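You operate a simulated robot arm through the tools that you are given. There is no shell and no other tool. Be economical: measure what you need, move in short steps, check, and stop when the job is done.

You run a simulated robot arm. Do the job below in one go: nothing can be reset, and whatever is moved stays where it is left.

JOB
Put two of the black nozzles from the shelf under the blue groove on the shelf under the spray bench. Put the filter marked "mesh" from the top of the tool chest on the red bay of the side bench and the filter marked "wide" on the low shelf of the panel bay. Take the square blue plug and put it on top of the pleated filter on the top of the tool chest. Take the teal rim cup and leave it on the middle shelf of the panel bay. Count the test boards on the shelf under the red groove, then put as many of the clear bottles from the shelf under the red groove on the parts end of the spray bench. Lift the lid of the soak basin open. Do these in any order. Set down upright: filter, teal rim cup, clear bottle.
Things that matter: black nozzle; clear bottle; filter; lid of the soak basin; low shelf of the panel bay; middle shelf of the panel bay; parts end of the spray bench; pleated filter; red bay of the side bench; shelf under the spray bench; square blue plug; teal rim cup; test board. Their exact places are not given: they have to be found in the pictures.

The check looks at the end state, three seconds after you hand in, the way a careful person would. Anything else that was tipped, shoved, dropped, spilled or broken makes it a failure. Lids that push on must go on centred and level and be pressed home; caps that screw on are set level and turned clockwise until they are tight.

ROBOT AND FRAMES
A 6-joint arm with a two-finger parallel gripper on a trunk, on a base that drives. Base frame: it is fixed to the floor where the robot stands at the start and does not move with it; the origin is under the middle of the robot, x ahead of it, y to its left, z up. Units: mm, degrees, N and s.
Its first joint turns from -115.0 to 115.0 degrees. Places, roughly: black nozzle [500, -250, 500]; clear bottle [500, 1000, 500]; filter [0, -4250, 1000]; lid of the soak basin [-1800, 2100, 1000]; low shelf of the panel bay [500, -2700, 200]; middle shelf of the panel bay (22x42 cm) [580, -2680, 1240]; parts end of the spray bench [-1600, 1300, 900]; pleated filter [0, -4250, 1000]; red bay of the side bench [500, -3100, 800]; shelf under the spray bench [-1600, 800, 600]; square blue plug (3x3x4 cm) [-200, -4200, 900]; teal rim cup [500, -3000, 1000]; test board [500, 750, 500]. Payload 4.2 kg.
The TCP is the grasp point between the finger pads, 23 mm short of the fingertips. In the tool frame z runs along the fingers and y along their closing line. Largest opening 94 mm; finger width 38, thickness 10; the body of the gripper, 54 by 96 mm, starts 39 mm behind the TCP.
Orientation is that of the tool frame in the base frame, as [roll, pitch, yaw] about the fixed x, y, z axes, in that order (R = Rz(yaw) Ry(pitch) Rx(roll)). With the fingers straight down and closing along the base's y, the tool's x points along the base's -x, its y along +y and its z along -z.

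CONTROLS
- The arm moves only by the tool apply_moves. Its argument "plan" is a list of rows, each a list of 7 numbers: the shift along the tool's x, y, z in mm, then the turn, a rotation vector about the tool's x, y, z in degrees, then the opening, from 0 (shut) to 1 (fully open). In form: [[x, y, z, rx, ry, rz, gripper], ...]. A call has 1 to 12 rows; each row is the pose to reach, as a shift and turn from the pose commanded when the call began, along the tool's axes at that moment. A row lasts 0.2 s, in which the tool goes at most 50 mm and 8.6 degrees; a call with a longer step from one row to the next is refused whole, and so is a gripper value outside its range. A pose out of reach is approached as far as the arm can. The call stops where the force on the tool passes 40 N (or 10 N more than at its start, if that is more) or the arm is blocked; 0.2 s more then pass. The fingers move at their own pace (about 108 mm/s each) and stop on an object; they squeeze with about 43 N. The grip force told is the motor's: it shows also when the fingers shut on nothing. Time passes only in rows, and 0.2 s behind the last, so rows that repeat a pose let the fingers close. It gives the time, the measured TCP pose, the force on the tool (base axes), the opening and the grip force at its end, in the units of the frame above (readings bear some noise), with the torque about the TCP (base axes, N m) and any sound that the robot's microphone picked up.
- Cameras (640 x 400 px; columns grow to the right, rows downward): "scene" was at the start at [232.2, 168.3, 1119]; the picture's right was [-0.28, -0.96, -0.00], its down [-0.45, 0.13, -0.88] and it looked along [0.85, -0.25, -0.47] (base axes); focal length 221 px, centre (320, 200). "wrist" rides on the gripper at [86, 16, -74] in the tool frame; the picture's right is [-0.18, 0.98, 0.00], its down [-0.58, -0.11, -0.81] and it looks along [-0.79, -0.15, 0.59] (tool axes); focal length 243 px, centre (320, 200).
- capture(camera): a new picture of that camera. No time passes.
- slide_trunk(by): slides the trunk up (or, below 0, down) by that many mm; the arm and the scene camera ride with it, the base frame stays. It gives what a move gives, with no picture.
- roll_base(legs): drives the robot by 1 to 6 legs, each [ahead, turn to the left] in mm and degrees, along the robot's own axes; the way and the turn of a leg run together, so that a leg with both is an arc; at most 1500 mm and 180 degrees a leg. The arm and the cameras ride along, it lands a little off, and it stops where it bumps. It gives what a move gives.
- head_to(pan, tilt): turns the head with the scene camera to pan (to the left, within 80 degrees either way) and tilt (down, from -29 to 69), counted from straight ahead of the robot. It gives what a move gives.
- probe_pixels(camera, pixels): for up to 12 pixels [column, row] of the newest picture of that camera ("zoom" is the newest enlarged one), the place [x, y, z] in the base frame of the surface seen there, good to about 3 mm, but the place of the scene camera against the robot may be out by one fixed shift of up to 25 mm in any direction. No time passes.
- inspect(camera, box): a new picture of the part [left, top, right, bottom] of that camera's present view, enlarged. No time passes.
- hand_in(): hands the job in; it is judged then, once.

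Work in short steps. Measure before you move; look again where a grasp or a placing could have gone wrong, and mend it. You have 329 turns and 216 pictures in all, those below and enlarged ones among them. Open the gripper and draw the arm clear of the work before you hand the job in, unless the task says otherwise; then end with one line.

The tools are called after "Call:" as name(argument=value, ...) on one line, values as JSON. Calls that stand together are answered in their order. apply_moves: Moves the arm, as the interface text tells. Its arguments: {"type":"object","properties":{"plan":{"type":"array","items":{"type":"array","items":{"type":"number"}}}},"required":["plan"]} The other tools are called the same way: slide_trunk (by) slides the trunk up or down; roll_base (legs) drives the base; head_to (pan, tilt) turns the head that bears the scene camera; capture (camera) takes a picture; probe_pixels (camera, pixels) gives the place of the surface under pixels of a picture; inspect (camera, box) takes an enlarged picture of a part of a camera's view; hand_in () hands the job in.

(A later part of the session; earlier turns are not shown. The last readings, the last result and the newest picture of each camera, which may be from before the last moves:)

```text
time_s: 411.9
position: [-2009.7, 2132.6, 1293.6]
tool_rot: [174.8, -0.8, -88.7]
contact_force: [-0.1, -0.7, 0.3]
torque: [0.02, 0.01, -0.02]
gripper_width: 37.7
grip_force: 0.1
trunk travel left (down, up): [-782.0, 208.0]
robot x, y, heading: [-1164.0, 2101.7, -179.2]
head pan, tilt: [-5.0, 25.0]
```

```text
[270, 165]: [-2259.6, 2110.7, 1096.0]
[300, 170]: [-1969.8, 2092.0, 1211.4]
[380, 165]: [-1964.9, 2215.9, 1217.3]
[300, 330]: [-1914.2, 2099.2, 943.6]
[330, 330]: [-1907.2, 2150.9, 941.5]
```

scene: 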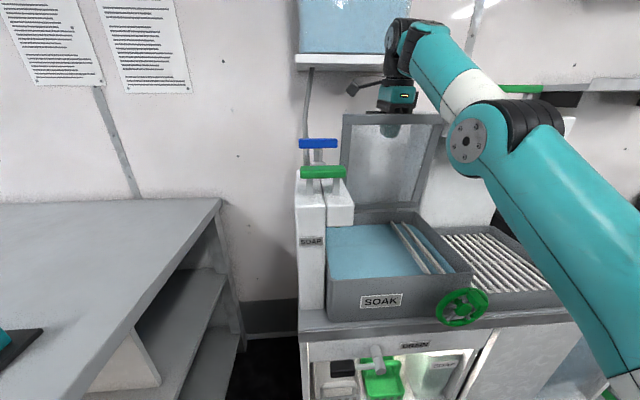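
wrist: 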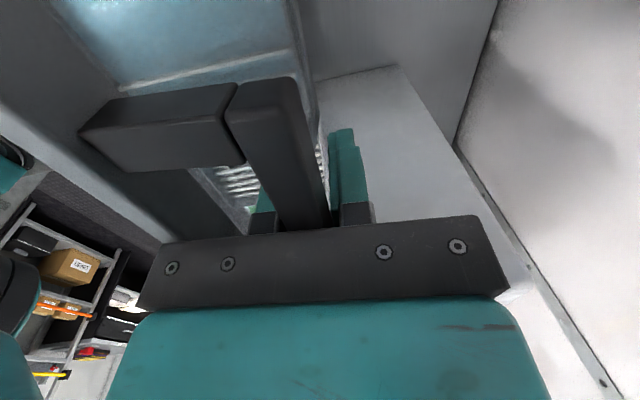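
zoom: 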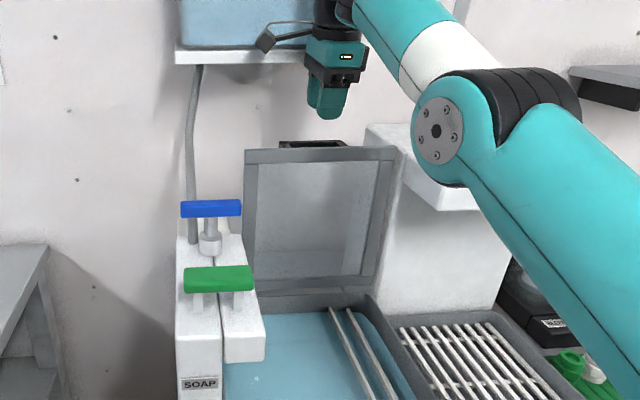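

Lid open at ~92°. To make it secure I'll nudge it a bit further back from the front with closed fingers.

Call:
apply_moves(plan=[[0, -40, 0, 0, 0, 0, 0], [0, -80, 0, 0, 0, 0, 0], [0, -95, 0, 0, 0, 0, 0]])

Call:
slide_trunk(by=-88)

Call:
apply_moves(plan=[[0, 15, 0, 0, 0, 0, 0], [0, 30, 0, 0, 0, 0, 0], [0, 40, 0, 0, 0, 0, 0], [0, 50, 0, 0, 0, 0, 0], [0, 58, 0, 0, 0, 0, 0], [0, 66, 0, 0, 0, 0, 0]])

Call:
inspect(camera="scene", box=[280, 60, 480, 280])

```text
time_s: 412.8
position: [-1923.9, 2133.2, 1291.1]
tool_rot: [174.8, -0.9, -88.9]
contact_force: [-0.6, 0.1, 0.0]
torque: [-0.01, -0.01, -0.02]
gripper_width: 0.1
grip_force: 42.2
out of reach, approached as far as the arm can: row 3
trunk travel left (down, up): [-782.0, 208.0]
robot x, y, heading: [-1169.2, 2100.8, -179.7]
head pan, tilt: [-5.0, 25.0]
```

```text
time_s: 414.0
position: [-1925.3, 2132.8, 1203.4]
tool_rot: [174.8, -1.0, -88.8]
contact_force: [-0.5, 0.4, 0.0]
torque: [-0.03, 0.0, 0.01]
gripper_width: 0.0
grip_force: 42.2
trunk travel left (down, up): [-694.0, 296.0]
robot x, y, heading: [-1166.4, 2101.4, -179.3]
head pan, tilt: [-5.0, 25.0]
```

```text
time_s: 415.3
position: [-1981.0, 2131.4, 1210.4]
tool_rot: [176.2, -1.1, -89.3]
contact_force: [23.6, 1.3, 3.6]
torque: [0.09, -0.46, -0.44]
gripper_width: 0.1
grip_force: 42.4
trunk travel left (down, up): [-694.0, 296.0]
robot x, y, heading: [-1167.7, 2100.9, -179.6]
head pan, tilt: [-5.0, 25.0]
stopped in row 6: the force on the tool passed its limit (the readings are from after the stop); the commanded pose is now the measured one
```

```text
1.82 times, centred on (380, 170) of scene
```

zoom: 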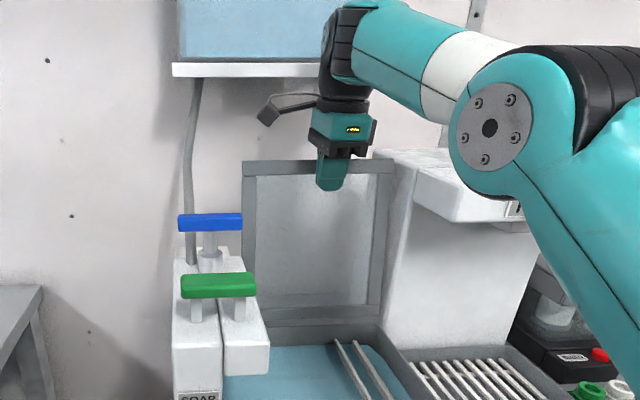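

The lid reached its stop. Back off, retract, and drive to the other end of the room.

Call:
apply_moves(plan=[[0, -40, 0, 0, 0, 0, 0.3], [0, -80, 0, 0, 0, 0, 0.3]])

Call:
slide_trunk(by=60)

Call:
roll_base(legs=[[-680, 0]])

Call:
head_to(pan=0, tilt=30)

Call:
capture(camera="scene")

```text
time_s: 415.9
position: [-1912.6, 2131.7, 1209.2]
tool_rot: [176.1, -0.8, -89.1]
contact_force: [-1.3, -0.6, -0.2]
torque: [-0.02, -0.05, 0.02]
gripper_width: 28.4
grip_force: 0.1
out of reach, approached as far as the arm can: row 2
trunk travel left (down, up): [-694.0, 296.0]
robot x, y, heading: [-1166.6, 2097.9, -179.3]
head pan, tilt: [-5.0, 25.0]
```

```text
time_s: 416.9
position: [-1912.7, 2131.7, 1269.6]
tool_rot: [176.1, -0.9, -89.3]
contact_force: [-0.5, -0.8, -0.1]
torque: [-0.01, -0.03, 0.0]
gripper_width: 28.1
grip_force: 0.0
trunk travel left (down, up): [-754.0, 236.0]
robot x, y, heading: [-1167.4, 2099.2, -179.3]
head pan, tilt: [-5.0, 25.0]
```

```text
time_s: 420.7
position: [-1228.1, 2141.0, 1270.2]
tool_rot: [176.1, -1.0, -89.4]
contact_force: [-0.2, -0.6, 0.2]
torque: [0.0, -0.03, 0.02]
gripper_width: 28.4
grip_force: 0.1
trunk travel left (down, up): [-754.0, 236.0]
robot x, y, heading: [-482.4, 2105.3, -179.6]
head pan, tilt: [-5.0, 25.0]
```

```text
time_s: 421.4
position: [-1228.2, 2141.9, 1271.2]
tool_rot: [176.2, -1.0, -89.4]
contact_force: [0.3, -0.6, -0.6]
torque: [0.04, -0.01, 0.03]
gripper_width: 28.4
grip_force: 0.1
trunk travel left (down, up): [-754.0, 236.0]
robot x, y, heading: [-482.3, 2102.6, -179.7]
head pan, tilt: [0.0, 30.0]
```

```text
92 pictures are left
```

scene: 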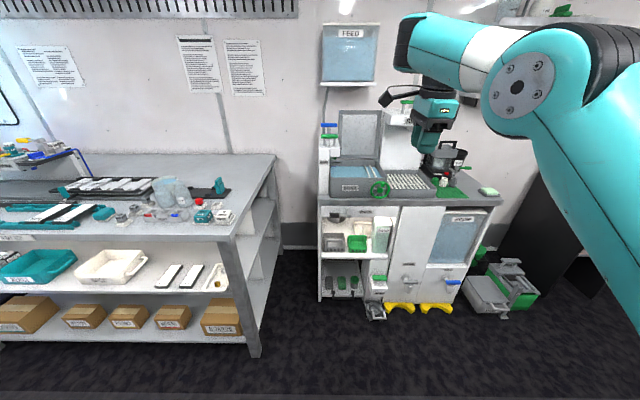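

Lid stays open. I turn the gripper back to closing sideways while retracting a little, then drive down the aisle to y≈−2500.

Call:
apply_moves(plan=[[0, 0, 0, 3.8, 0, 0, 0.5], [0, 0, 20, 3.8, 0, -8, 0.5], [0, 0, 40, 3.8, 0, -16, 0.5], [0, 0, 60, 3.8, 0, -24, 0.5], [0, 0, 80, 3.8, 0, -32, 0.5], [0, 0, 100, 3.8, 0, -40, 0.5], [0, 0, 120, 3.8, 0, -48, 0.5], [0, 0, 120, 3.8, 0, -56, 0.5], [0, 0, 120, 3.8, 0, -64, 0.5], [0, 0, 120, 3.8, 0, -72, 0.5], [0, 0, 120, 3.8, 0, -80, 0.5], [0, 0, 120, 3.8, 0, -88, 0.5]])

Call:
roll_base(legs=[[0, 90], [1500, 0], [1500, 0], [1400, 0]])

Call:
capture(camera="scene")

```text
time_s: 424.0
position: [-1277.8, 2133.5, 1168.7]
tool_rot: [-178.6, 1.4, -1.2]
contact_force: [0.3, -0.5, 0.2]
torque: [0.03, 0.01, 0.0]
gripper_width: 47.1
grip_force: 0.0
out of reach, approached as far as the arm can: row 3, 4, 5, 6, 7, 8, 9, 10, 11, 12
trunk travel left (down, up): [-754.0, 236.0]
robot x, y, heading: [-482.9, 2103.4, -179.8]
head pan, tilt: [0.0, 30.0]
```

```text
time_s: 448.8
position: [-528.0, -3089.6, 1169.7]
tool_rot: [-178.8, 1.3, 88.0]
contact_force: [-0.3, 0.2, -0.3]
torque: [0.04, -0.01, -0.01]
gripper_width: 47.2
grip_force: 0.0
trunk travel left (down, up): [-754.0, 236.0]
robot x, y, heading: [-491.7, -2293.5, -90.2]
head pan, tilt: [0.0, 30.0]
```

```text
91 pictures are left
```

scene: 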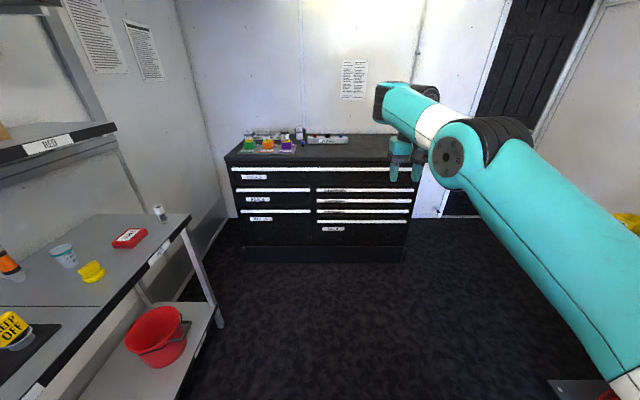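

The tool chest is ahead and the side bench at the left. I look at the left.

Call:
head_to(pan=65, tilt=20)

Call:
capture(camera="scene")

Call:
head_to(pan=35, tilt=20)

Call:
capture(camera="scene")

Call:
head_to(pan=5, tilt=25)

Call:
inspect(camera="scene", box=[220, 100, 420, 225])

```text
time_s: 450.2
position: [-528.2, -3089.3, 1169.6]
tool_rot: [-178.7, 1.4, 88.0]
contact_force: [0.3, 0.0, 0.2]
torque: [-0.02, 0.02, -0.01]
gripper_width: 47.0
grip_force: 0.0
trunk travel left (down, up): [-754.0, 236.0]
robot x, y, heading: [-489.4, -2294.1, -90.3]
head pan, tilt: [65.0, 20.0]
```

```text
90 pictures are left
```

scene: 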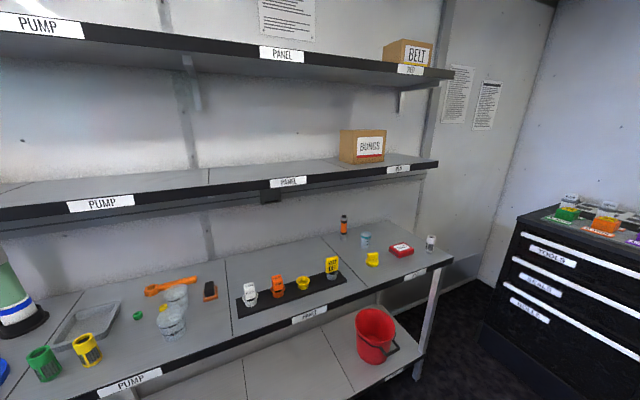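

```text
time_s: 451.1
position: [-527.5, -3089.4, 1170.2]
tool_rot: [-178.7, 1.5, 88.0]
contact_force: [-0.4, 0.3, 0.2]
torque: [-0.01, 0.01, -0.01]
gripper_width: 47.1
grip_force: 0.0
trunk travel left (down, up): [-754.0, 236.0]
robot x, y, heading: [-491.6, -2295.4, -90.4]
head pan, tilt: [35.0, 20.0]
```

```text
89 pictures are left
```

scene: 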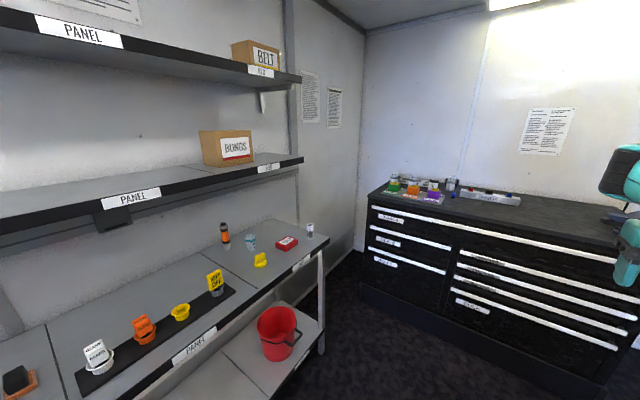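

```text
time_s: 452.1
position: [-527.5, -3089.3, 1169.8]
tool_rot: [-178.8, 1.5, 88.0]
contact_force: [0.4, -0.4, 0.5]
torque: [-0.03, 0.01, -0.02]
gripper_width: 46.9
grip_force: 0.1
trunk travel left (down, up): [-754.0, 236.0]
robot x, y, heading: [-489.6, -2292.0, -89.9]
head pan, tilt: [5.0, 25.0]
```

```text
3.20 times, centred on (320, 162) of scene
```

zoom: 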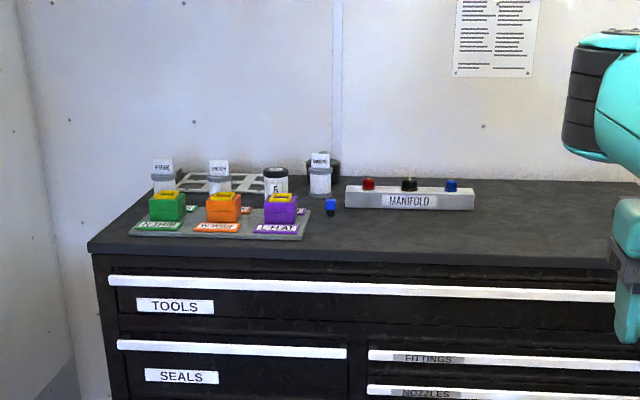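

Filters stand at the back of the chest, blue plug by them. I probe them.

Call:
probe_pixels(camera="zoom", pixels=[[163, 185], [219, 182], [275, 185], [320, 180], [330, 205], [330, 213], [300, 255], [230, 235], [120, 250], [410, 195], [360, 190], [275, 170]])

Call:
roll_base(legs=[[800, 0]])

Call:
head_to(pan=20, tilt=30)

Call:
capture(camera="scene")

```text
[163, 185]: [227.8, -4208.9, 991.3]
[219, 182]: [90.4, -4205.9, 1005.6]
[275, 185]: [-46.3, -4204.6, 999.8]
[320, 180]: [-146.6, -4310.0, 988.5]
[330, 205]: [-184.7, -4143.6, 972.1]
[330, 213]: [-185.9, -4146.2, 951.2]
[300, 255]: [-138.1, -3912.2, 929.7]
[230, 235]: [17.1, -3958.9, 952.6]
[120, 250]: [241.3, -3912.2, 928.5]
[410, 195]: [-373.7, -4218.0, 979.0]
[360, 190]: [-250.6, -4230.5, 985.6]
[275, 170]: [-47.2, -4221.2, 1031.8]
```

```text
time_s: 456.4
position: [-534.7, -3891.0, 1170.9]
tool_rot: [-178.8, 1.4, 87.9]
contact_force: [-0.3, 0.4, -1.1]
torque: [-0.01, 0.0, -0.03]
gripper_width: 47.0
grip_force: 0.1
trunk travel left (down, up): [-754.0, 236.0]
robot x, y, heading: [-495.9, -3096.0, -90.8]
head pan, tilt: [5.0, 25.0]
```

```text
time_s: 457.1
position: [-534.7, -3890.4, 1170.9]
tool_rot: [-178.7, 1.4, 87.8]
contact_force: [0.3, -0.2, -0.6]
torque: [0.02, 0.01, 0.02]
gripper_width: 46.9
grip_force: 0.1
trunk travel left (down, up): [-754.0, 236.0]
robot x, y, heading: [-495.8, -3090.8, -90.4]
head pan, tilt: [20.0, 30.0]
```

```text
87 pictures are left
```

scene: 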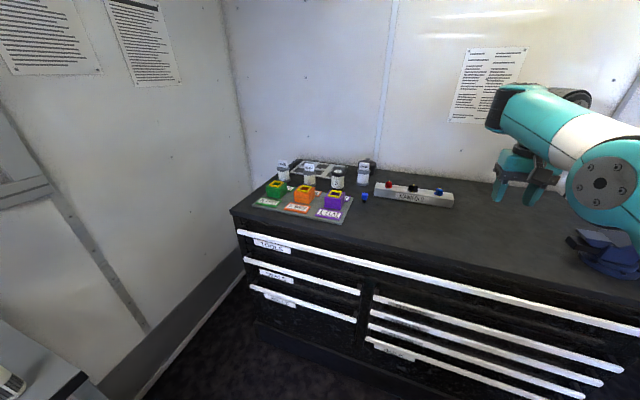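

Call:
inspect(camera="scene", box=[250, 145, 400, 230])

Call:
probe_pixels(camera="zoom", pixels=[[141, 85], [253, 85], [371, 130], [371, 155], [487, 105], [490, 205], [490, 225], [490, 235], [480, 160], [255, 120], [140, 125], [380, 95]])

```text
4.27 times, centred on (325, 188) of scene
```

zoom: 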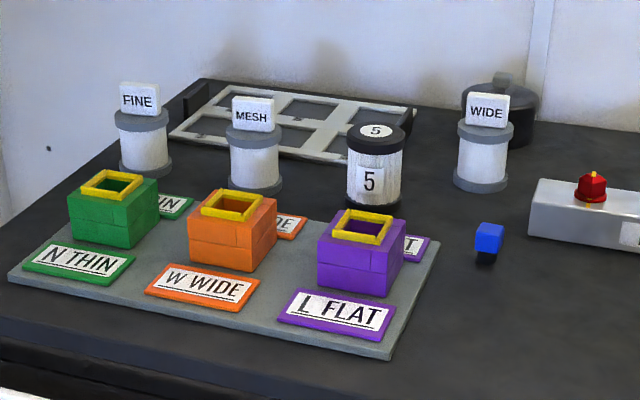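

```text
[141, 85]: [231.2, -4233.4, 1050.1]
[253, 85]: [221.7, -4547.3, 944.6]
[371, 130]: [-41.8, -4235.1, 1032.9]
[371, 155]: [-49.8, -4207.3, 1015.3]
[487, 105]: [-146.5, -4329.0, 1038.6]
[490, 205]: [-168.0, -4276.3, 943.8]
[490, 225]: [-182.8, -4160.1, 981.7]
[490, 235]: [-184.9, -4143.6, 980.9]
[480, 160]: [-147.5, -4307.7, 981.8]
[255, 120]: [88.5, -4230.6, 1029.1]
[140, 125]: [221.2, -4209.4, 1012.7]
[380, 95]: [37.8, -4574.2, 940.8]
```

Labels are clear: FINE, MESH, pleated "5", WIDE, and the blue plug at (−184, −4155). I first retract the arm and settle it level, then drive to x≈−60 facing the chest.

Call:
apply_moves(plan=[[20, 0, -30, -1.3, 1.4, 0, 0.5], [40, 0, -60, -1.3, 1.4, 0, 0.5], [60, 0, -90, -1.3, 1.4, 0, 0.5], [80, 0, -120, -1.3, 1.4, 0, 0.5]])

Call:
roll_base(legs=[[0, 55.4], [530, 0], [0, -55]])

Call:
slide_trunk(by=-170)

Call:
head_to(pan=-5, tilt=35)

Call:
capture(camera="scene")

```text
time_s: 458.1
position: [-529.9, -3807.2, 1287.8]
tool_rot: [-179.9, -0.1, 87.8]
contact_force: [0.2, -0.4, 0.1]
torque: [0.07, 0.04, -0.02]
gripper_width: 46.9
grip_force: 0.1
trunk travel left (down, up): [-754.0, 236.0]
robot x, y, heading: [-494.0, -3095.1, -90.4]
head pan, tilt: [20.0, 30.0]
```

```text
time_s: 463.9
position: [487.1, -3819.9, 1287.9]
tool_rot: [-179.8, 0.1, 143.2]
contact_force: [0.5, 0.2, -0.2]
torque: [0.01, 0.02, 0.01]
gripper_width: 47.1
grip_force: 0.1
trunk travel left (down, up): [-754.0, 236.0]
robot x, y, heading: [-93.6, -3398.8, -28.5]
head pan, tilt: [20.0, 30.0]
stopped in leg 3: the robot was blocked; the commanded pose is now the measured one
```

```text
time_s: 465.8
position: [487.3, -3818.5, 1117.2]
tool_rot: [-180.0, 0.0, 143.3]
contact_force: [-0.2, -0.2, -0.4]
torque: [0.02, 0.02, 0.01]
gripper_width: 47.0
grip_force: 0.0
trunk travel left (down, up): [-584.0, 406.0]
robot x, y, heading: [-94.7, -3405.1, -28.5]
head pan, tilt: [20.0, 30.0]
```

```text
time_s: 466.7
position: [486.1, -3819.0, 1116.9]
tool_rot: [-180.0, 0.0, 143.3]
contact_force: [0.0, -0.3, -0.2]
torque: [0.02, 0.0, 0.05]
gripper_width: 46.9
grip_force: 0.0
trunk travel left (down, up): [-584.0, 406.0]
robot x, y, heading: [-93.9, -3407.3, -28.4]
head pan, tilt: [-5.0, 35.0]
```

```text
85 pictures are left
```

scene: 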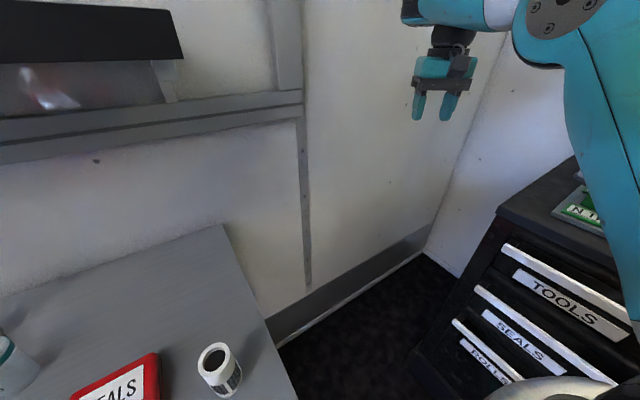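

Turning was blocked, probably by the side bench corner. I back off, turn, then approach the chest straight.

Call:
roll_base(legs=[[-200, 0], [0, -61.5]])

Call:
head_to(pan=-5, tilt=40)

Call:
capture(camera="scene")

```text
time_s: 471.0
position: [-361.0, -4016.2, 1117.8]
tool_rot: [-179.9, -0.1, 81.6]
contact_force: [0.6, -0.9, -0.1]
torque: [0.02, 0.0, -0.01]
gripper_width: 47.0
grip_force: 0.2
trunk travel left (down, up): [-584.0, 406.0]
robot x, y, heading: [-272.8, -3306.8, -90.0]
head pan, tilt: [-5.0, 35.0]
```

```text
time_s: 471.7
position: [-361.1, -4014.9, 1118.4]
tool_rot: [-179.9, 0.1, 81.6]
contact_force: [-0.2, 0.1, 0.5]
torque: [0.01, 0.0, -0.01]
gripper_width: 46.9
grip_force: 0.2
trunk travel left (down, up): [-584.0, 406.0]
robot x, y, heading: [-271.4, -3308.3, -90.1]
head pan, tilt: [-5.0, 40.0]
```

```text
84 pictures are left
```

scene: 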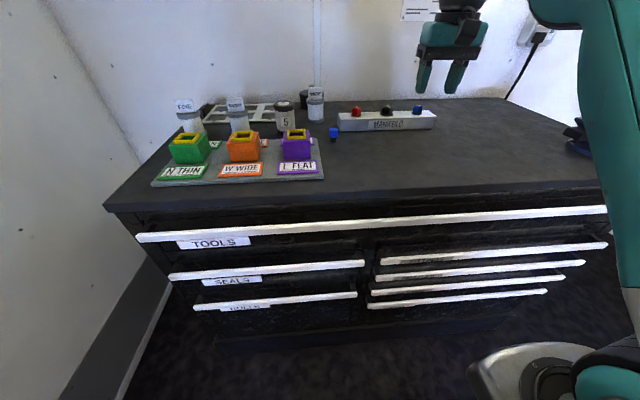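

Good position. I swing the arm over the plug (x≈−184) and look with the wrist camera.

Call:
apply_moves(plan=[[6, 43, 0, 0, 0, -4, 0.55], [13, 87, 0, 0, 0, -8.4, 0.55], [19, 131, 0, 0, 0, -8.4, 0.55], [26, 175, 0, 0, 0, -8.4, 0.55]])

Call:
roll_base(legs=[[100, 0]])

Call:
capture(camera="wrist")

```text
time_s: 472.7
position: [-183.9, -4015.1, 1117.3]
tool_rot: [180.0, 0.0, 90.1]
contact_force: [0.4, -0.1, 0.8]
torque: [-0.01, 0.02, 0.01]
gripper_width: 51.8
grip_force: 0.1
trunk travel left (down, up): [-584.0, 406.0]
robot x, y, heading: [-271.0, -3308.6, -89.8]
head pan, tilt: [-5.0, 40.0]
```

```text
time_s: 473.8
position: [-184.0, -4115.2, 1117.5]
tool_rot: [-180.0, 0.1, 90.0]
contact_force: [-0.7, -0.2, -0.2]
torque: [0.03, 0.05, -0.02]
gripper_width: 51.8
grip_force: 0.2
trunk travel left (down, up): [-584.0, 406.0]
robot x, y, heading: [-269.0, -3406.8, -90.1]
head pan, tilt: [-5.0, 40.0]
```

```text
83 pictures are left
```

wrist: 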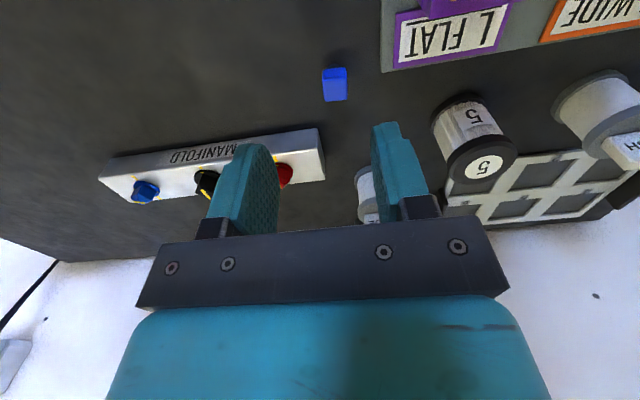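

Call:
probe_pixels(camera="wrist", pixels=[[325, 72], [345, 70], [335, 85], [326, 98], [346, 98], [335, 66], [320, 160], [484, 165], [470, 150], [500, 165], [360, 60], [484, 182]])

Call:
inspect(camera="wrist", box=[300, 50, 380, 115])

```text
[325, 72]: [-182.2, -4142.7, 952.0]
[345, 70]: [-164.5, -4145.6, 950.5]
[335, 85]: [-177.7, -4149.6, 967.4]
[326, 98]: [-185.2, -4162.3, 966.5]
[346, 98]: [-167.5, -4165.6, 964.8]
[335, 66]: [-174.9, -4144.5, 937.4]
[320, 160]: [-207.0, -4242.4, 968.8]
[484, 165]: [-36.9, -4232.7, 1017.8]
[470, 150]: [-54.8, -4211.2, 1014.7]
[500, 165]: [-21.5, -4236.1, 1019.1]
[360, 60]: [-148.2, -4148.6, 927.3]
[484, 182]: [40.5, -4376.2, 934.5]
```

```text
6.15 times, centred on (340, 82) of wrist
```

zoom: 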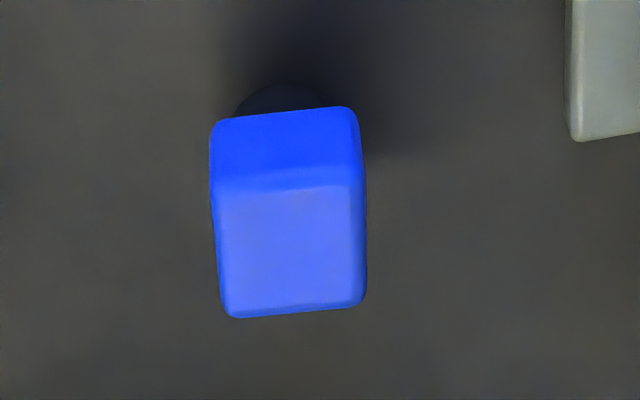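

Plug centre (−176, −4156), top 967; pleated filter top at z 1018, centre ≈(−38, −4230). I go over the plug and down.

Call:
apply_moves(plan=[[-20, 4, 0, 0, 0, 0, 0.55], [-41, 8, 0, 0, 0, 0, 0.55], [-41, 8, 0, 0, 0, 0, 0.55]])

Call:
slide_trunk(by=-110)

Call:
capture(camera="wrist")

```text
time_s: 474.6
position: [-176.5, -4155.2, 1117.7]
tool_rot: [-179.9, 0.0, 90.0]
contact_force: [0.5, -0.3, -0.3]
torque: [-0.01, 0.03, 0.0]
gripper_width: 51.7
grip_force: 0.1
trunk travel left (down, up): [-584.0, 406.0]
robot x, y, heading: [-274.5, -3406.6, -90.1]
head pan, tilt: [-5.0, 40.0]
```

```text
time_s: 476.1
position: [-176.8, -4154.4, 1007.0]
tool_rot: [-179.9, 0.0, 90.0]
contact_force: [-0.1, 0.0, 0.1]
torque: [0.01, 0.02, 0.03]
gripper_width: 51.5
grip_force: 0.1
trunk travel left (down, up): [-474.0, 516.0]
robot x, y, heading: [-271.0, -3409.2, -90.2]
head pan, tilt: [-5.0, 40.0]
```

```text
81 pictures are left
```

wrist: 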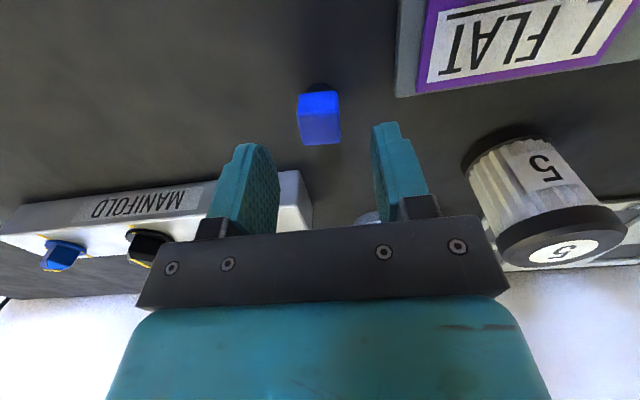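

Call:
slide_trunk(by=-46)

Call:
inspect(camera="wrist", box=[180, 60, 460, 240])

Call:
probe_pixels(camera="zoom", pixels=[[320, 200], [320, 250], [320, 280], [290, 230], [350, 230]])

```text
time_s: 476.9
position: [-176.0, -4154.5, 961.5]
tool_rot: [-179.9, 0.0, 90.0]
contact_force: [-0.2, 0.7, 0.1]
torque: [-0.03, 0.01, -0.01]
gripper_width: 51.9
grip_force: 0.0
trunk travel left (down, up): [-428.0, 562.0]
robot x, y, heading: [-272.1, -3409.6, -89.8]
head pan, tilt: [-5.0, 40.0]
```

```text
2.22 times, centred on (320, 150) of wrist
```

zoom: 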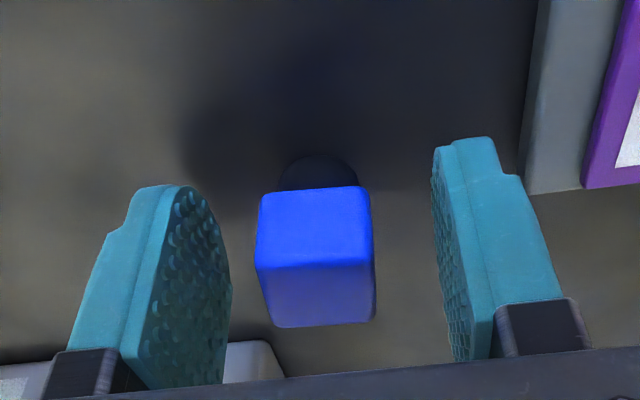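

```text
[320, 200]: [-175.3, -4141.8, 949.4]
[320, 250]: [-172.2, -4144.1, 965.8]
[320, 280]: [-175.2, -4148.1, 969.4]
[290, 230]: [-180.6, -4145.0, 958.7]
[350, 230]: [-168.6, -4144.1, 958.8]
```

Aligned. Close on the plug head and lift.

Call:
apply_moves(plan=[[0, 0, 0, 0, 0, 0, 0.2], [0, 0, 0, 0, 0, 0, 0.1], [0, 0, 0, 0, 0, 0, 0.1]])

Call:
slide_trunk(by=140)

Call:
apply_moves(plan=[[-20, 35, 0, 0, 0, 0, 0.1], [-40, 70, 0, 0, 0, 0, 0.1], [-60, 105, 0, 0, 0, 0, 0.1], [-74, 136, 0, 0, 0, 0, 0.1], [-74, 136, 0, 0, 0, 0, 0.1]])

Call:
capture(camera="wrist")

```text
time_s: 477.7
position: [-175.8, -4155.7, 961.6]
tool_rot: [-179.8, 0.0, 90.0]
contact_force: [0.4, -0.2, -0.2]
torque: [-0.04, 0.0, -0.01]
gripper_width: 23.2
grip_force: 42.7
trunk travel left (down, up): [-428.0, 562.0]
robot x, y, heading: [-270.9, -3408.9, -90.1]
head pan, tilt: [-5.0, 40.0]
```

```text
time_s: 479.4
position: [-175.3, -4154.8, 1101.6]
tool_rot: [-179.9, 0.1, 90.0]
contact_force: [-0.1, -0.1, -0.4]
torque: [0.0, -0.01, -0.01]
gripper_width: 23.2
grip_force: 43.2
trunk travel left (down, up): [-568.0, 422.0]
robot x, y, heading: [-272.0, -3411.0, -90.4]
head pan, tilt: [-5.0, 40.0]
```

```text
time_s: 480.6
position: [-78.5, -4160.1, 1083.3]
tool_rot: [-179.9, 0.0, 90.1]
contact_force: [0.3, 0.1, -0.8]
torque: [0.0, 0.02, -0.01]
gripper_width: 23.3
grip_force: 43.0
out of reach, approached as far as the arm can: row 2, 3, 4, 5
trunk travel left (down, up): [-568.0, 422.0]
robot x, y, heading: [-271.4, -3409.2, -89.9]
head pan, tilt: [-5.0, 40.0]
```

```text
79 pictures are left
```

wrist: 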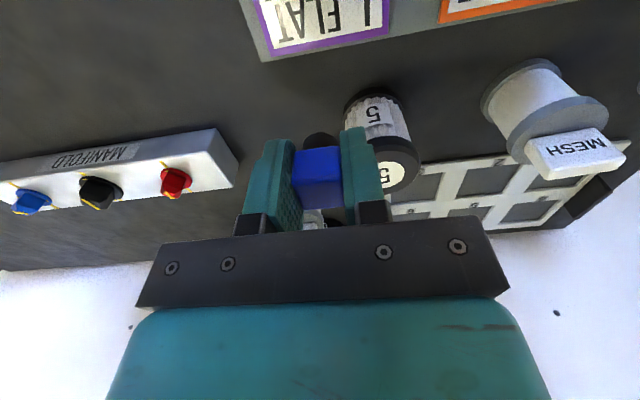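

At the reach limit; I pull back 45 mm, drive ahead ~112 mm, then shift sideways over the filter.

Call:
apply_moves(plan=[[25, 0, 0, 0, 0, 0, 0.1], [45, 0, -10, 0, 0, 0, 0.1], [45, 20, -10, 0, 0, 0, 0.1], [45, 40, -10, 0, 0, 0, 0.1], [45, 40, -10, 0, 0, 0, 0.1]])

Call:
slide_trunk(by=20)

Call:
roll_base(legs=[[100, 0]])

Call:
capture(camera="wrist")

```text
time_s: 481.8
position: [-40.1, -4116.0, 1092.8]
tool_rot: [-179.9, 0.0, 90.0]
contact_force: [0.4, 0.1, -0.3]
torque: [0.01, -0.02, 0.0]
gripper_width: 23.0
grip_force: 42.8
trunk travel left (down, up): [-568.0, 422.0]
robot x, y, heading: [-270.1, -3413.1, -89.9]
head pan, tilt: [-5.0, 40.0]
```

```text
time_s: 482.5
position: [-39.0, -4115.9, 1112.8]
tool_rot: [-179.9, 0.0, 90.0]
contact_force: [0.1, -0.3, -0.3]
torque: [0.03, 0.04, -0.01]
gripper_width: 23.1
grip_force: 42.9
trunk travel left (down, up): [-588.0, 402.0]
robot x, y, heading: [-271.1, -3409.5, -90.1]
head pan, tilt: [-5.0, 40.0]
```

```text
time_s: 483.6
position: [-39.4, -4217.0, 1112.3]
tool_rot: [-179.9, 0.0, 90.1]
contact_force: [1.0, 0.8, 0.0]
torque: [0.0, -0.01, 0.03]
gripper_width: 23.0
grip_force: 42.8
trunk travel left (down, up): [-588.0, 402.0]
robot x, y, heading: [-275.8, -3509.7, -90.0]
head pan, tilt: [-5.0, 40.0]
```

```text
78 pictures are left
```

wrist: 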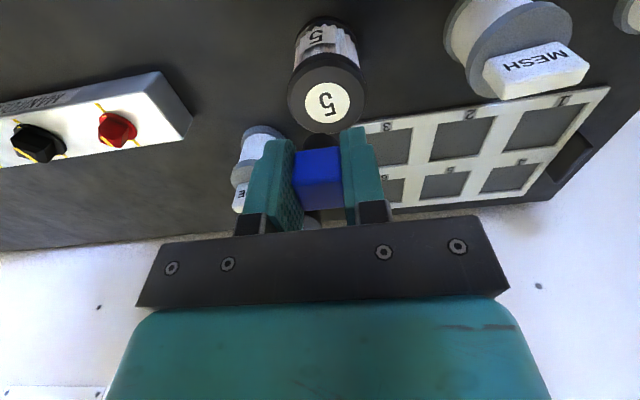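

Call:
probe_pixels(camera="wrist", pixels=[[326, 100], [293, 95], [362, 92], [326, 68], [326, 125], [326, 80], [317, 45]])

```text
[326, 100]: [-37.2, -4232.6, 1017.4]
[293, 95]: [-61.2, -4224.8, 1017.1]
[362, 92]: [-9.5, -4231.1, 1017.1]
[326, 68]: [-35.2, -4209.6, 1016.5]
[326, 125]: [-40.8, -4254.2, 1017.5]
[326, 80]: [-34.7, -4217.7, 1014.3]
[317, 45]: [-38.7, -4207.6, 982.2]
```

Filter top centre (−36, −4233), z 1017. I drive 16 mm, shift 3 mm and lower the plug to touch.

Call:
roll_base(legs=[[16, 0]])

Call:
apply_moves(plan=[[0, 3, 0, 0, 0, 0, 0.1], [0, 3, 0, 0, 0, 0, 0.1]])

Call:
slide_trunk(by=-56)

Call:
head_to(pan=12, tilt=25)

Call:
inspect(camera="scene", box=[200, 100, 420, 240])

```text
time_s: 484.4
position: [-38.5, -4233.1, 1112.0]
tool_rot: [-179.9, -0.1, 90.1]
contact_force: [-0.7, 0.1, -0.6]
torque: [0.0, -0.02, 0.01]
gripper_width: 23.0
grip_force: 43.0
trunk travel left (down, up): [-588.0, 402.0]
robot x, y, heading: [-271.0, -3526.4, -90.1]
head pan, tilt: [-5.0, 40.0]
```

```text
time_s: 485.0
position: [-35.2, -4231.8, 1112.8]
tool_rot: [-179.9, -0.1, 90.1]
contact_force: [-0.6, 0.6, -0.9]
torque: [0.0, 0.0, 0.01]
gripper_width: 22.9
grip_force: 43.6
trunk travel left (down, up): [-588.0, 402.0]
robot x, y, heading: [-270.8, -3525.0, -89.9]
head pan, tilt: [-5.0, 40.0]
```

```text
time_s: 486.0
position: [-36.4, -4232.9, 1056.2]
tool_rot: [-180.0, 0.0, 90.1]
contact_force: [0.1, -0.7, -0.4]
torque: [0.02, -0.01, 0.02]
gripper_width: 23.2
grip_force: 42.9
trunk travel left (down, up): [-532.0, 458.0]
robot x, y, heading: [-269.1, -3525.6, -90.2]
head pan, tilt: [-5.0, 40.0]
```

```text
time_s: 486.8
position: [-35.7, -4233.0, 1056.5]
tool_rot: [-179.9, 0.0, 90.0]
contact_force: [0.2, 1.0, -0.5]
torque: [0.0, 0.0, 0.0]
gripper_width: 23.0
grip_force: 42.9
trunk travel left (down, up): [-532.0, 458.0]
robot x, y, heading: [-271.0, -3524.5, -90.5]
head pan, tilt: [12.0, 25.0]
```

```text
2.86 times, centred on (310, 170) of scene
```

zoom: 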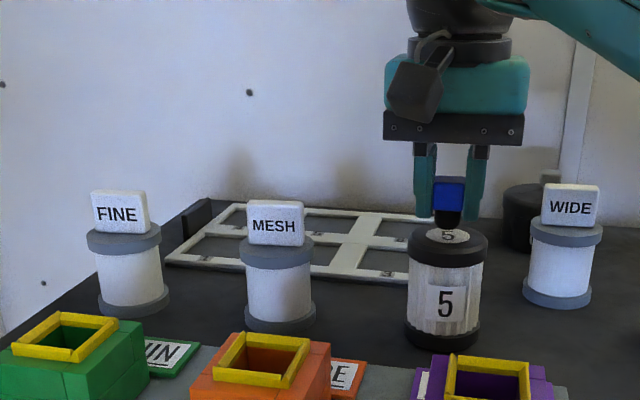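

Call:
slide_trunk(by=-4)

Call:
slide_trunk(by=-1.5)

Call:
slide_trunk(by=-1)

```text
time_s: 487.3
position: [-36.2, -4232.8, 1051.8]
tool_rot: [-180.0, 0.1, 90.1]
contact_force: [-0.3, 0.2, -0.4]
torque: [0.03, 0.03, 0.03]
gripper_width: 23.0
grip_force: 43.2
trunk travel left (down, up): [-528.0, 462.0]
robot x, y, heading: [-271.2, -3529.8, -90.2]
head pan, tilt: [12.0, 25.0]
```

```text
time_s: 487.8
position: [-36.9, -4233.5, 1051.1]
tool_rot: [-180.0, 0.0, 90.2]
contact_force: [0.5, 0.1, -0.6]
torque: [-0.02, -0.01, -0.02]
gripper_width: 23.0
grip_force: 42.8
trunk travel left (down, up): [-526.0, 464.0]
robot x, y, heading: [-270.5, -3524.6, -90.2]
head pan, tilt: [12.0, 25.0]
```

```text
time_s: 488.3
position: [-34.8, -4233.4, 1049.8]
tool_rot: [-179.9, 0.0, 90.0]
contact_force: [0.3, 0.6, -0.8]
torque: [-0.02, -0.01, -0.01]
gripper_width: 23.2
grip_force: 42.2
trunk travel left (down, up): [-525.0, 465.0]
robot x, y, heading: [-272.7, -3526.1, -90.1]
head pan, tilt: [12.0, 25.0]
```

Call:
slide_trunk(by=-1)

Call:
slide_trunk(by=-1)

```text
time_s: 488.8
position: [-36.7, -4233.5, 1049.7]
tool_rot: [-179.9, 0.0, 90.1]
contact_force: [-0.4, -0.4, -0.4]
torque: [0.02, 0.0, 0.02]
gripper_width: 23.1
grip_force: 42.8
trunk travel left (down, up): [-524.0, 466.0]
robot x, y, heading: [-269.5, -3526.8, -90.1]
head pan, tilt: [12.0, 25.0]
```

```text
time_s: 489.3
position: [-36.4, -4232.9, 1048.8]
tool_rot: [180.0, 0.1, 90.1]
contact_force: [-0.5, -1.0, 6.6]
torque: [-0.04, 0.0, 0.03]
gripper_width: 23.1
grip_force: 43.0
trunk travel left (down, up): [-523.0, 467.0]
robot x, y, heading: [-272.9, -3527.9, -90.2]
head pan, tilt: [12.0, 25.0]
```

Contact (6.6 N). Open gently, a small amount, then rise.

Call:
apply_moves(plan=[[0, 0, 0, 0, 0, 0, 0.35], [0, 0, 0, 0, 0, 0, 0.5], [0, 0, 0, 0, 0, 0, 0.5]])

Call:
slide_trunk(by=100)

Call:
inspect(camera="scene", box=[200, 130, 420, 270])

```text
time_s: 490.1
position: [-36.4, -4233.8, 1047.6]
tool_rot: [-179.9, 0.0, 90.1]
contact_force: [0.9, -0.6, -0.2]
torque: [-0.01, -0.02, -0.03]
gripper_width: 46.9
grip_force: 0.0
trunk travel left (down, up): [-523.0, 467.0]
robot x, y, heading: [-267.7, -3528.5, -90.2]
head pan, tilt: [12.0, 25.0]
```

```text
time_s: 491.5
position: [-36.3, -4232.8, 1147.6]
tool_rot: [-179.9, 0.1, 90.1]
contact_force: [0.4, 0.2, -1.2]
torque: [0.01, 0.01, -0.03]
gripper_width: 47.3
grip_force: 0.1
trunk travel left (down, up): [-623.0, 367.0]
robot x, y, heading: [-269.5, -3523.5, -89.9]
head pan, tilt: [12.0, 25.0]
```

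```text
2.86 times, centred on (310, 200) of scene
```

zoom: 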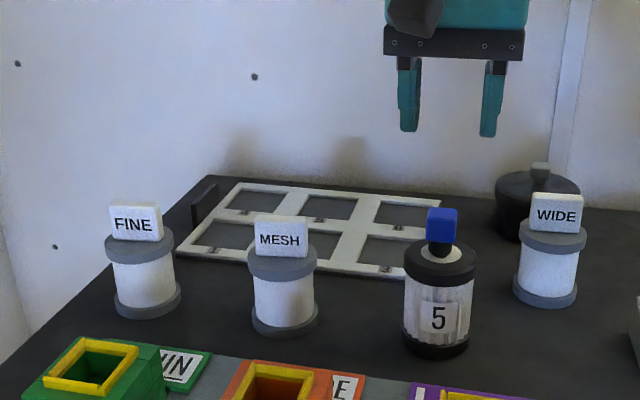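

Plug stands on the pleated filter. For the MESH filter I need the base further left (x≈−130): back, angle, forward.

Call:
roll_base(legs=[[-400, 0], [0, 20], [400, 0], [0, -20]])

Call:
apply_moves(plan=[[0, -8, 0, 0, 0, 0, 0.9], [0, -16, 0, 0, 0, 0, 0.9]])

Call:
capture(camera="wrist")

```text
time_s: 497.2
position: [325.4, -4084.9, 1147.7]
tool_rot: [-179.9, -0.1, 109.8]
contact_force: [0.0, -0.3, -0.6]
torque: [0.02, -0.02, -0.01]
gripper_width: 47.0
grip_force: 0.1
trunk travel left (down, up): [-623.0, 367.0]
robot x, y, heading: [-132.3, -3499.2, -70.4]
head pan, tilt: [12.0, 25.0]
stopped in leg 3: the robot was blocked; the commanded pose is now the measured one
```

```text
time_s: 497.9
position: [311.8, -4090.8, 1146.6]
tool_rot: [-179.9, 0.1, 109.8]
contact_force: [0.1, -0.5, -0.6]
torque: [-0.01, 0.0, 0.0]
gripper_width: 84.6
grip_force: 0.0
trunk travel left (down, up): [-623.0, 367.0]
robot x, y, heading: [-133.0, -3495.3, -70.4]
head pan, tilt: [12.0, 25.0]
```

```text
75 pictures are left
```

wrist: 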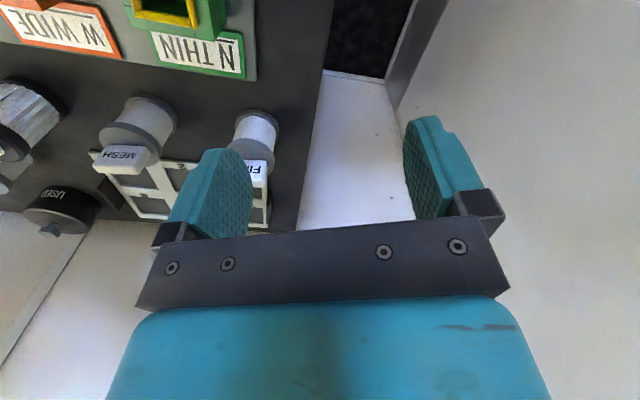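

Call:
roll_base(legs=[[-70, 0], [0, -19.6], [40, 0]])

Call:
capture(camera="wrist")

```text
time_s: 500.4
position: [64.8, -4180.2, 1148.4]
tool_rot: [-179.9, -0.1, 90.2]
contact_force: [0.0, -0.6, -0.9]
torque: [-0.03, 0.01, 0.02]
gripper_width: 84.6
grip_force: 0.0
trunk travel left (down, up): [-623.0, 367.0]
robot x, y, heading: [-156.1, -3472.7, -89.9]
head pan, tilt: [12.0, 25.0]
```

```text
74 pictures are left
```

wrist: 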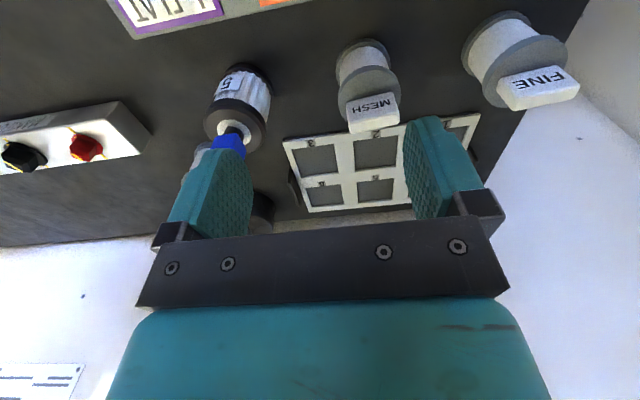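

Call:
inspect(camera="wrist", box=[320, 25, 420, 145])

Call:
probe_pixels(camera="wrist", pixels=[[349, 104], [397, 95], [373, 120], [352, 127], [397, 122], [342, 90], [398, 78], [365, 72], [365, 45], [340, 60], [387, 52], [373, 105]])

```text
3.33 times, centred on (370, 85) of wrist
```

zoom: 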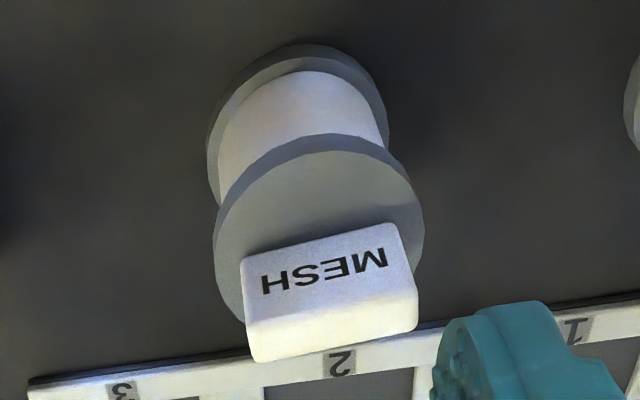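

```text
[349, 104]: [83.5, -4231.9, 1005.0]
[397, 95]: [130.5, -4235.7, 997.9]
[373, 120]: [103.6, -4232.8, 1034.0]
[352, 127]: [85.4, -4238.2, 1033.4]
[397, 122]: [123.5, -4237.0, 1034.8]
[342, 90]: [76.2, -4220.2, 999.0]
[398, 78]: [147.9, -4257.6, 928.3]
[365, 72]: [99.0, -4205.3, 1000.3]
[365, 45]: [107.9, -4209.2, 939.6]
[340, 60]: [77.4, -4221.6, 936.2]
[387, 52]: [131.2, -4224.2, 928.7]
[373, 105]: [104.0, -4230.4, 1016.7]
```

MESH tag: x 83–127, centre (105, −4239), z 1000–1035. I drive ahead 56 mm, shift 40 mm left and descend to grip the tag.

Call:
roll_base(legs=[[54, 0]])

Call:
apply_moves(plan=[[0, 20, 0, 0, 0, 0, 0.8], [-3, 40, 0, 0, 0, 0, 0.8], [-3, 40, 0, 0, 0, 0, 0.8]])

Call:
slide_trunk(by=-70)

Call:
capture(camera="wrist")

```text
time_s: 501.4
position: [64.0, -4234.0, 1147.1]
tool_rot: [-179.9, -0.1, 90.4]
contact_force: [0.4, -0.4, -0.4]
torque: [-0.02, -0.01, 0.03]
gripper_width: 84.6
grip_force: 0.1
trunk travel left (down, up): [-623.0, 367.0]
robot x, y, heading: [-156.6, -3528.1, -89.9]
head pan, tilt: [12.0, 25.0]
```

```text
time_s: 502.1
position: [100.8, -4232.4, 1145.4]
tool_rot: [-179.9, -0.1, 90.4]
contact_force: [-0.3, -0.1, -0.4]
torque: [0.0, 0.0, 0.01]
gripper_width: 75.5
grip_force: 0.0
out of reach, approached as far as the arm can: row 2, 3
trunk travel left (down, up): [-623.0, 367.0]
robot x, y, heading: [-158.0, -3527.4, -89.7]
head pan, tilt: [12.0, 25.0]
```

```text
time_s: 503.2
position: [100.1, -4232.7, 1073.7]
tool_rot: [-179.9, -0.1, 90.3]
contact_force: [0.2, 0.0, -0.5]
torque: [0.02, 0.01, 0.03]
gripper_width: 75.4
grip_force: 0.0
trunk travel left (down, up): [-553.0, 437.0]
robot x, y, heading: [-159.0, -3525.8, -89.7]
head pan, tilt: [12.0, 25.0]
```

```text
72 pictures are left
```

wrist: 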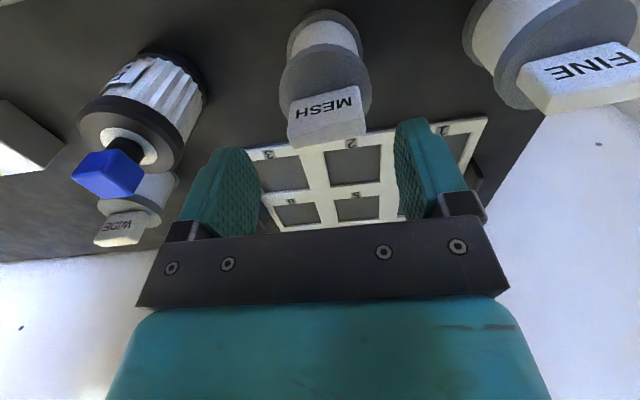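

Call:
roll_base(legs=[[7, 0.35]])

Call:
probe_pixels(camera="wrist", pixels=[[292, 118], [358, 108], [296, 140], [362, 130], [326, 105], [328, 125]])

Call:
slide_trunk(by=-40)

Call:
inspect(camera="wrist", box=[160, 60, 480, 260])

```text
time_s: 504.0
position: [104.8, -4239.2, 1075.3]
tool_rot: [-180.0, -0.1, 90.6]
contact_force: [-0.4, -0.3, 0.4]
torque: [-0.01, 0.0, -0.02]
gripper_width: 75.3
grip_force: 0.1
trunk travel left (down, up): [-553.0, 437.0]
robot x, y, heading: [-157.1, -3532.1, -89.6]
head pan, tilt: [12.0, 25.0]
```

```text
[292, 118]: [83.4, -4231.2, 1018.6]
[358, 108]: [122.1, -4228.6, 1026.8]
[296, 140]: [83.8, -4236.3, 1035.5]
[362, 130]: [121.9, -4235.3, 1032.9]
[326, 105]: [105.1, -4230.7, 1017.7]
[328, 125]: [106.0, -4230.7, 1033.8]
```

```text
time_s: 504.8
position: [105.3, -4238.9, 1034.8]
tool_rot: [-179.9, -0.1, 90.6]
contact_force: [-0.3, 0.7, -0.4]
torque: [0.0, 0.02, 0.0]
gripper_width: 75.2
grip_force: 0.1
trunk travel left (down, up): [-513.0, 477.0]
robot x, y, heading: [-158.4, -3532.9, -89.6]
head pan, tilt: [12.0, 25.0]
```

```text
2.00 times, centred on (320, 160) of wrist
```

zoom: 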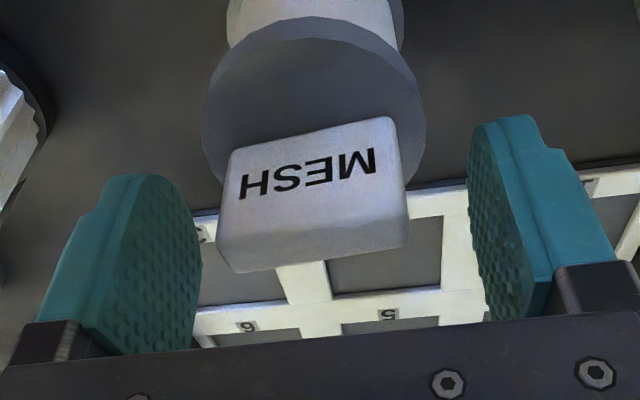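

I turn 3° to match the tag, lower 8 mm and close.

Call:
apply_moves(plan=[[0, -1, 0, 0, 0, -3.2, 0.8]])

Call:
slide_trunk(by=-8)

Call:
apply_moves(plan=[[0, 0, 0, 0, 0, 0, 0.5], [0, 0, 0, 0, 0, 0, 0.3], [0, 0, 0, 0, 0, 0, 0.3], [0, 0, 0, 0, 0, 0, 0.3]])

Call:
slide_trunk(by=10)

Call:
capture(camera="wrist")

```text
time_s: 505.2
position: [103.9, -4238.5, 1034.7]
tool_rot: [-179.9, -0.1, 93.8]
contact_force: [0.1, -0.1, 0.5]
torque: [0.0, 0.02, -0.01]
gripper_width: 75.4
grip_force: 0.1
trunk travel left (down, up): [-513.0, 477.0]
robot x, y, heading: [-156.5, -3534.8, -89.5]
head pan, tilt: [12.0, 25.0]
```

```text
time_s: 505.8
position: [103.3, -4237.8, 1027.1]
tool_rot: [-179.9, -0.1, 93.8]
contact_force: [-1.1, -0.3, -0.4]
torque: [0.01, -0.02, -0.04]
gripper_width: 74.9
grip_force: 0.1
trunk travel left (down, up): [-505.0, 485.0]
robot x, y, heading: [-157.7, -3531.5, -89.4]
head pan, tilt: [12.0, 25.0]
```

```text
time_s: 506.8
position: [103.0, -4237.7, 1026.2]
tool_rot: [-179.8, -0.1, 93.7]
contact_force: [-1.1, 0.1, 2.0]
torque: [-0.02, 0.0, 0.0]
gripper_width: 45.1
grip_force: 42.8
trunk travel left (down, up): [-505.0, 485.0]
robot x, y, heading: [-156.7, -3536.2, -89.6]
head pan, tilt: [12.0, 25.0]
```

```text
time_s: 507.3
position: [102.5, -4238.7, 1035.5]
tool_rot: [-179.8, -0.1, 93.8]
contact_force: [-0.1, 0.6, -1.1]
torque: [0.01, 0.01, 0.01]
gripper_width: 45.2
grip_force: 43.7
trunk travel left (down, up): [-515.0, 475.0]
robot x, y, heading: [-158.6, -3532.3, -89.2]
head pan, tilt: [12.0, 25.0]
```

```text
70 pictures are left
```

wrist: 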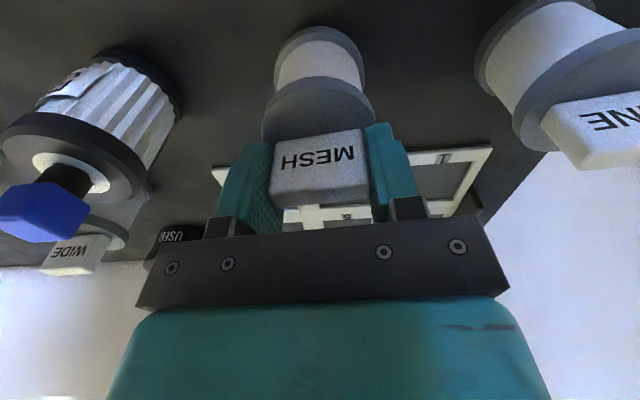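

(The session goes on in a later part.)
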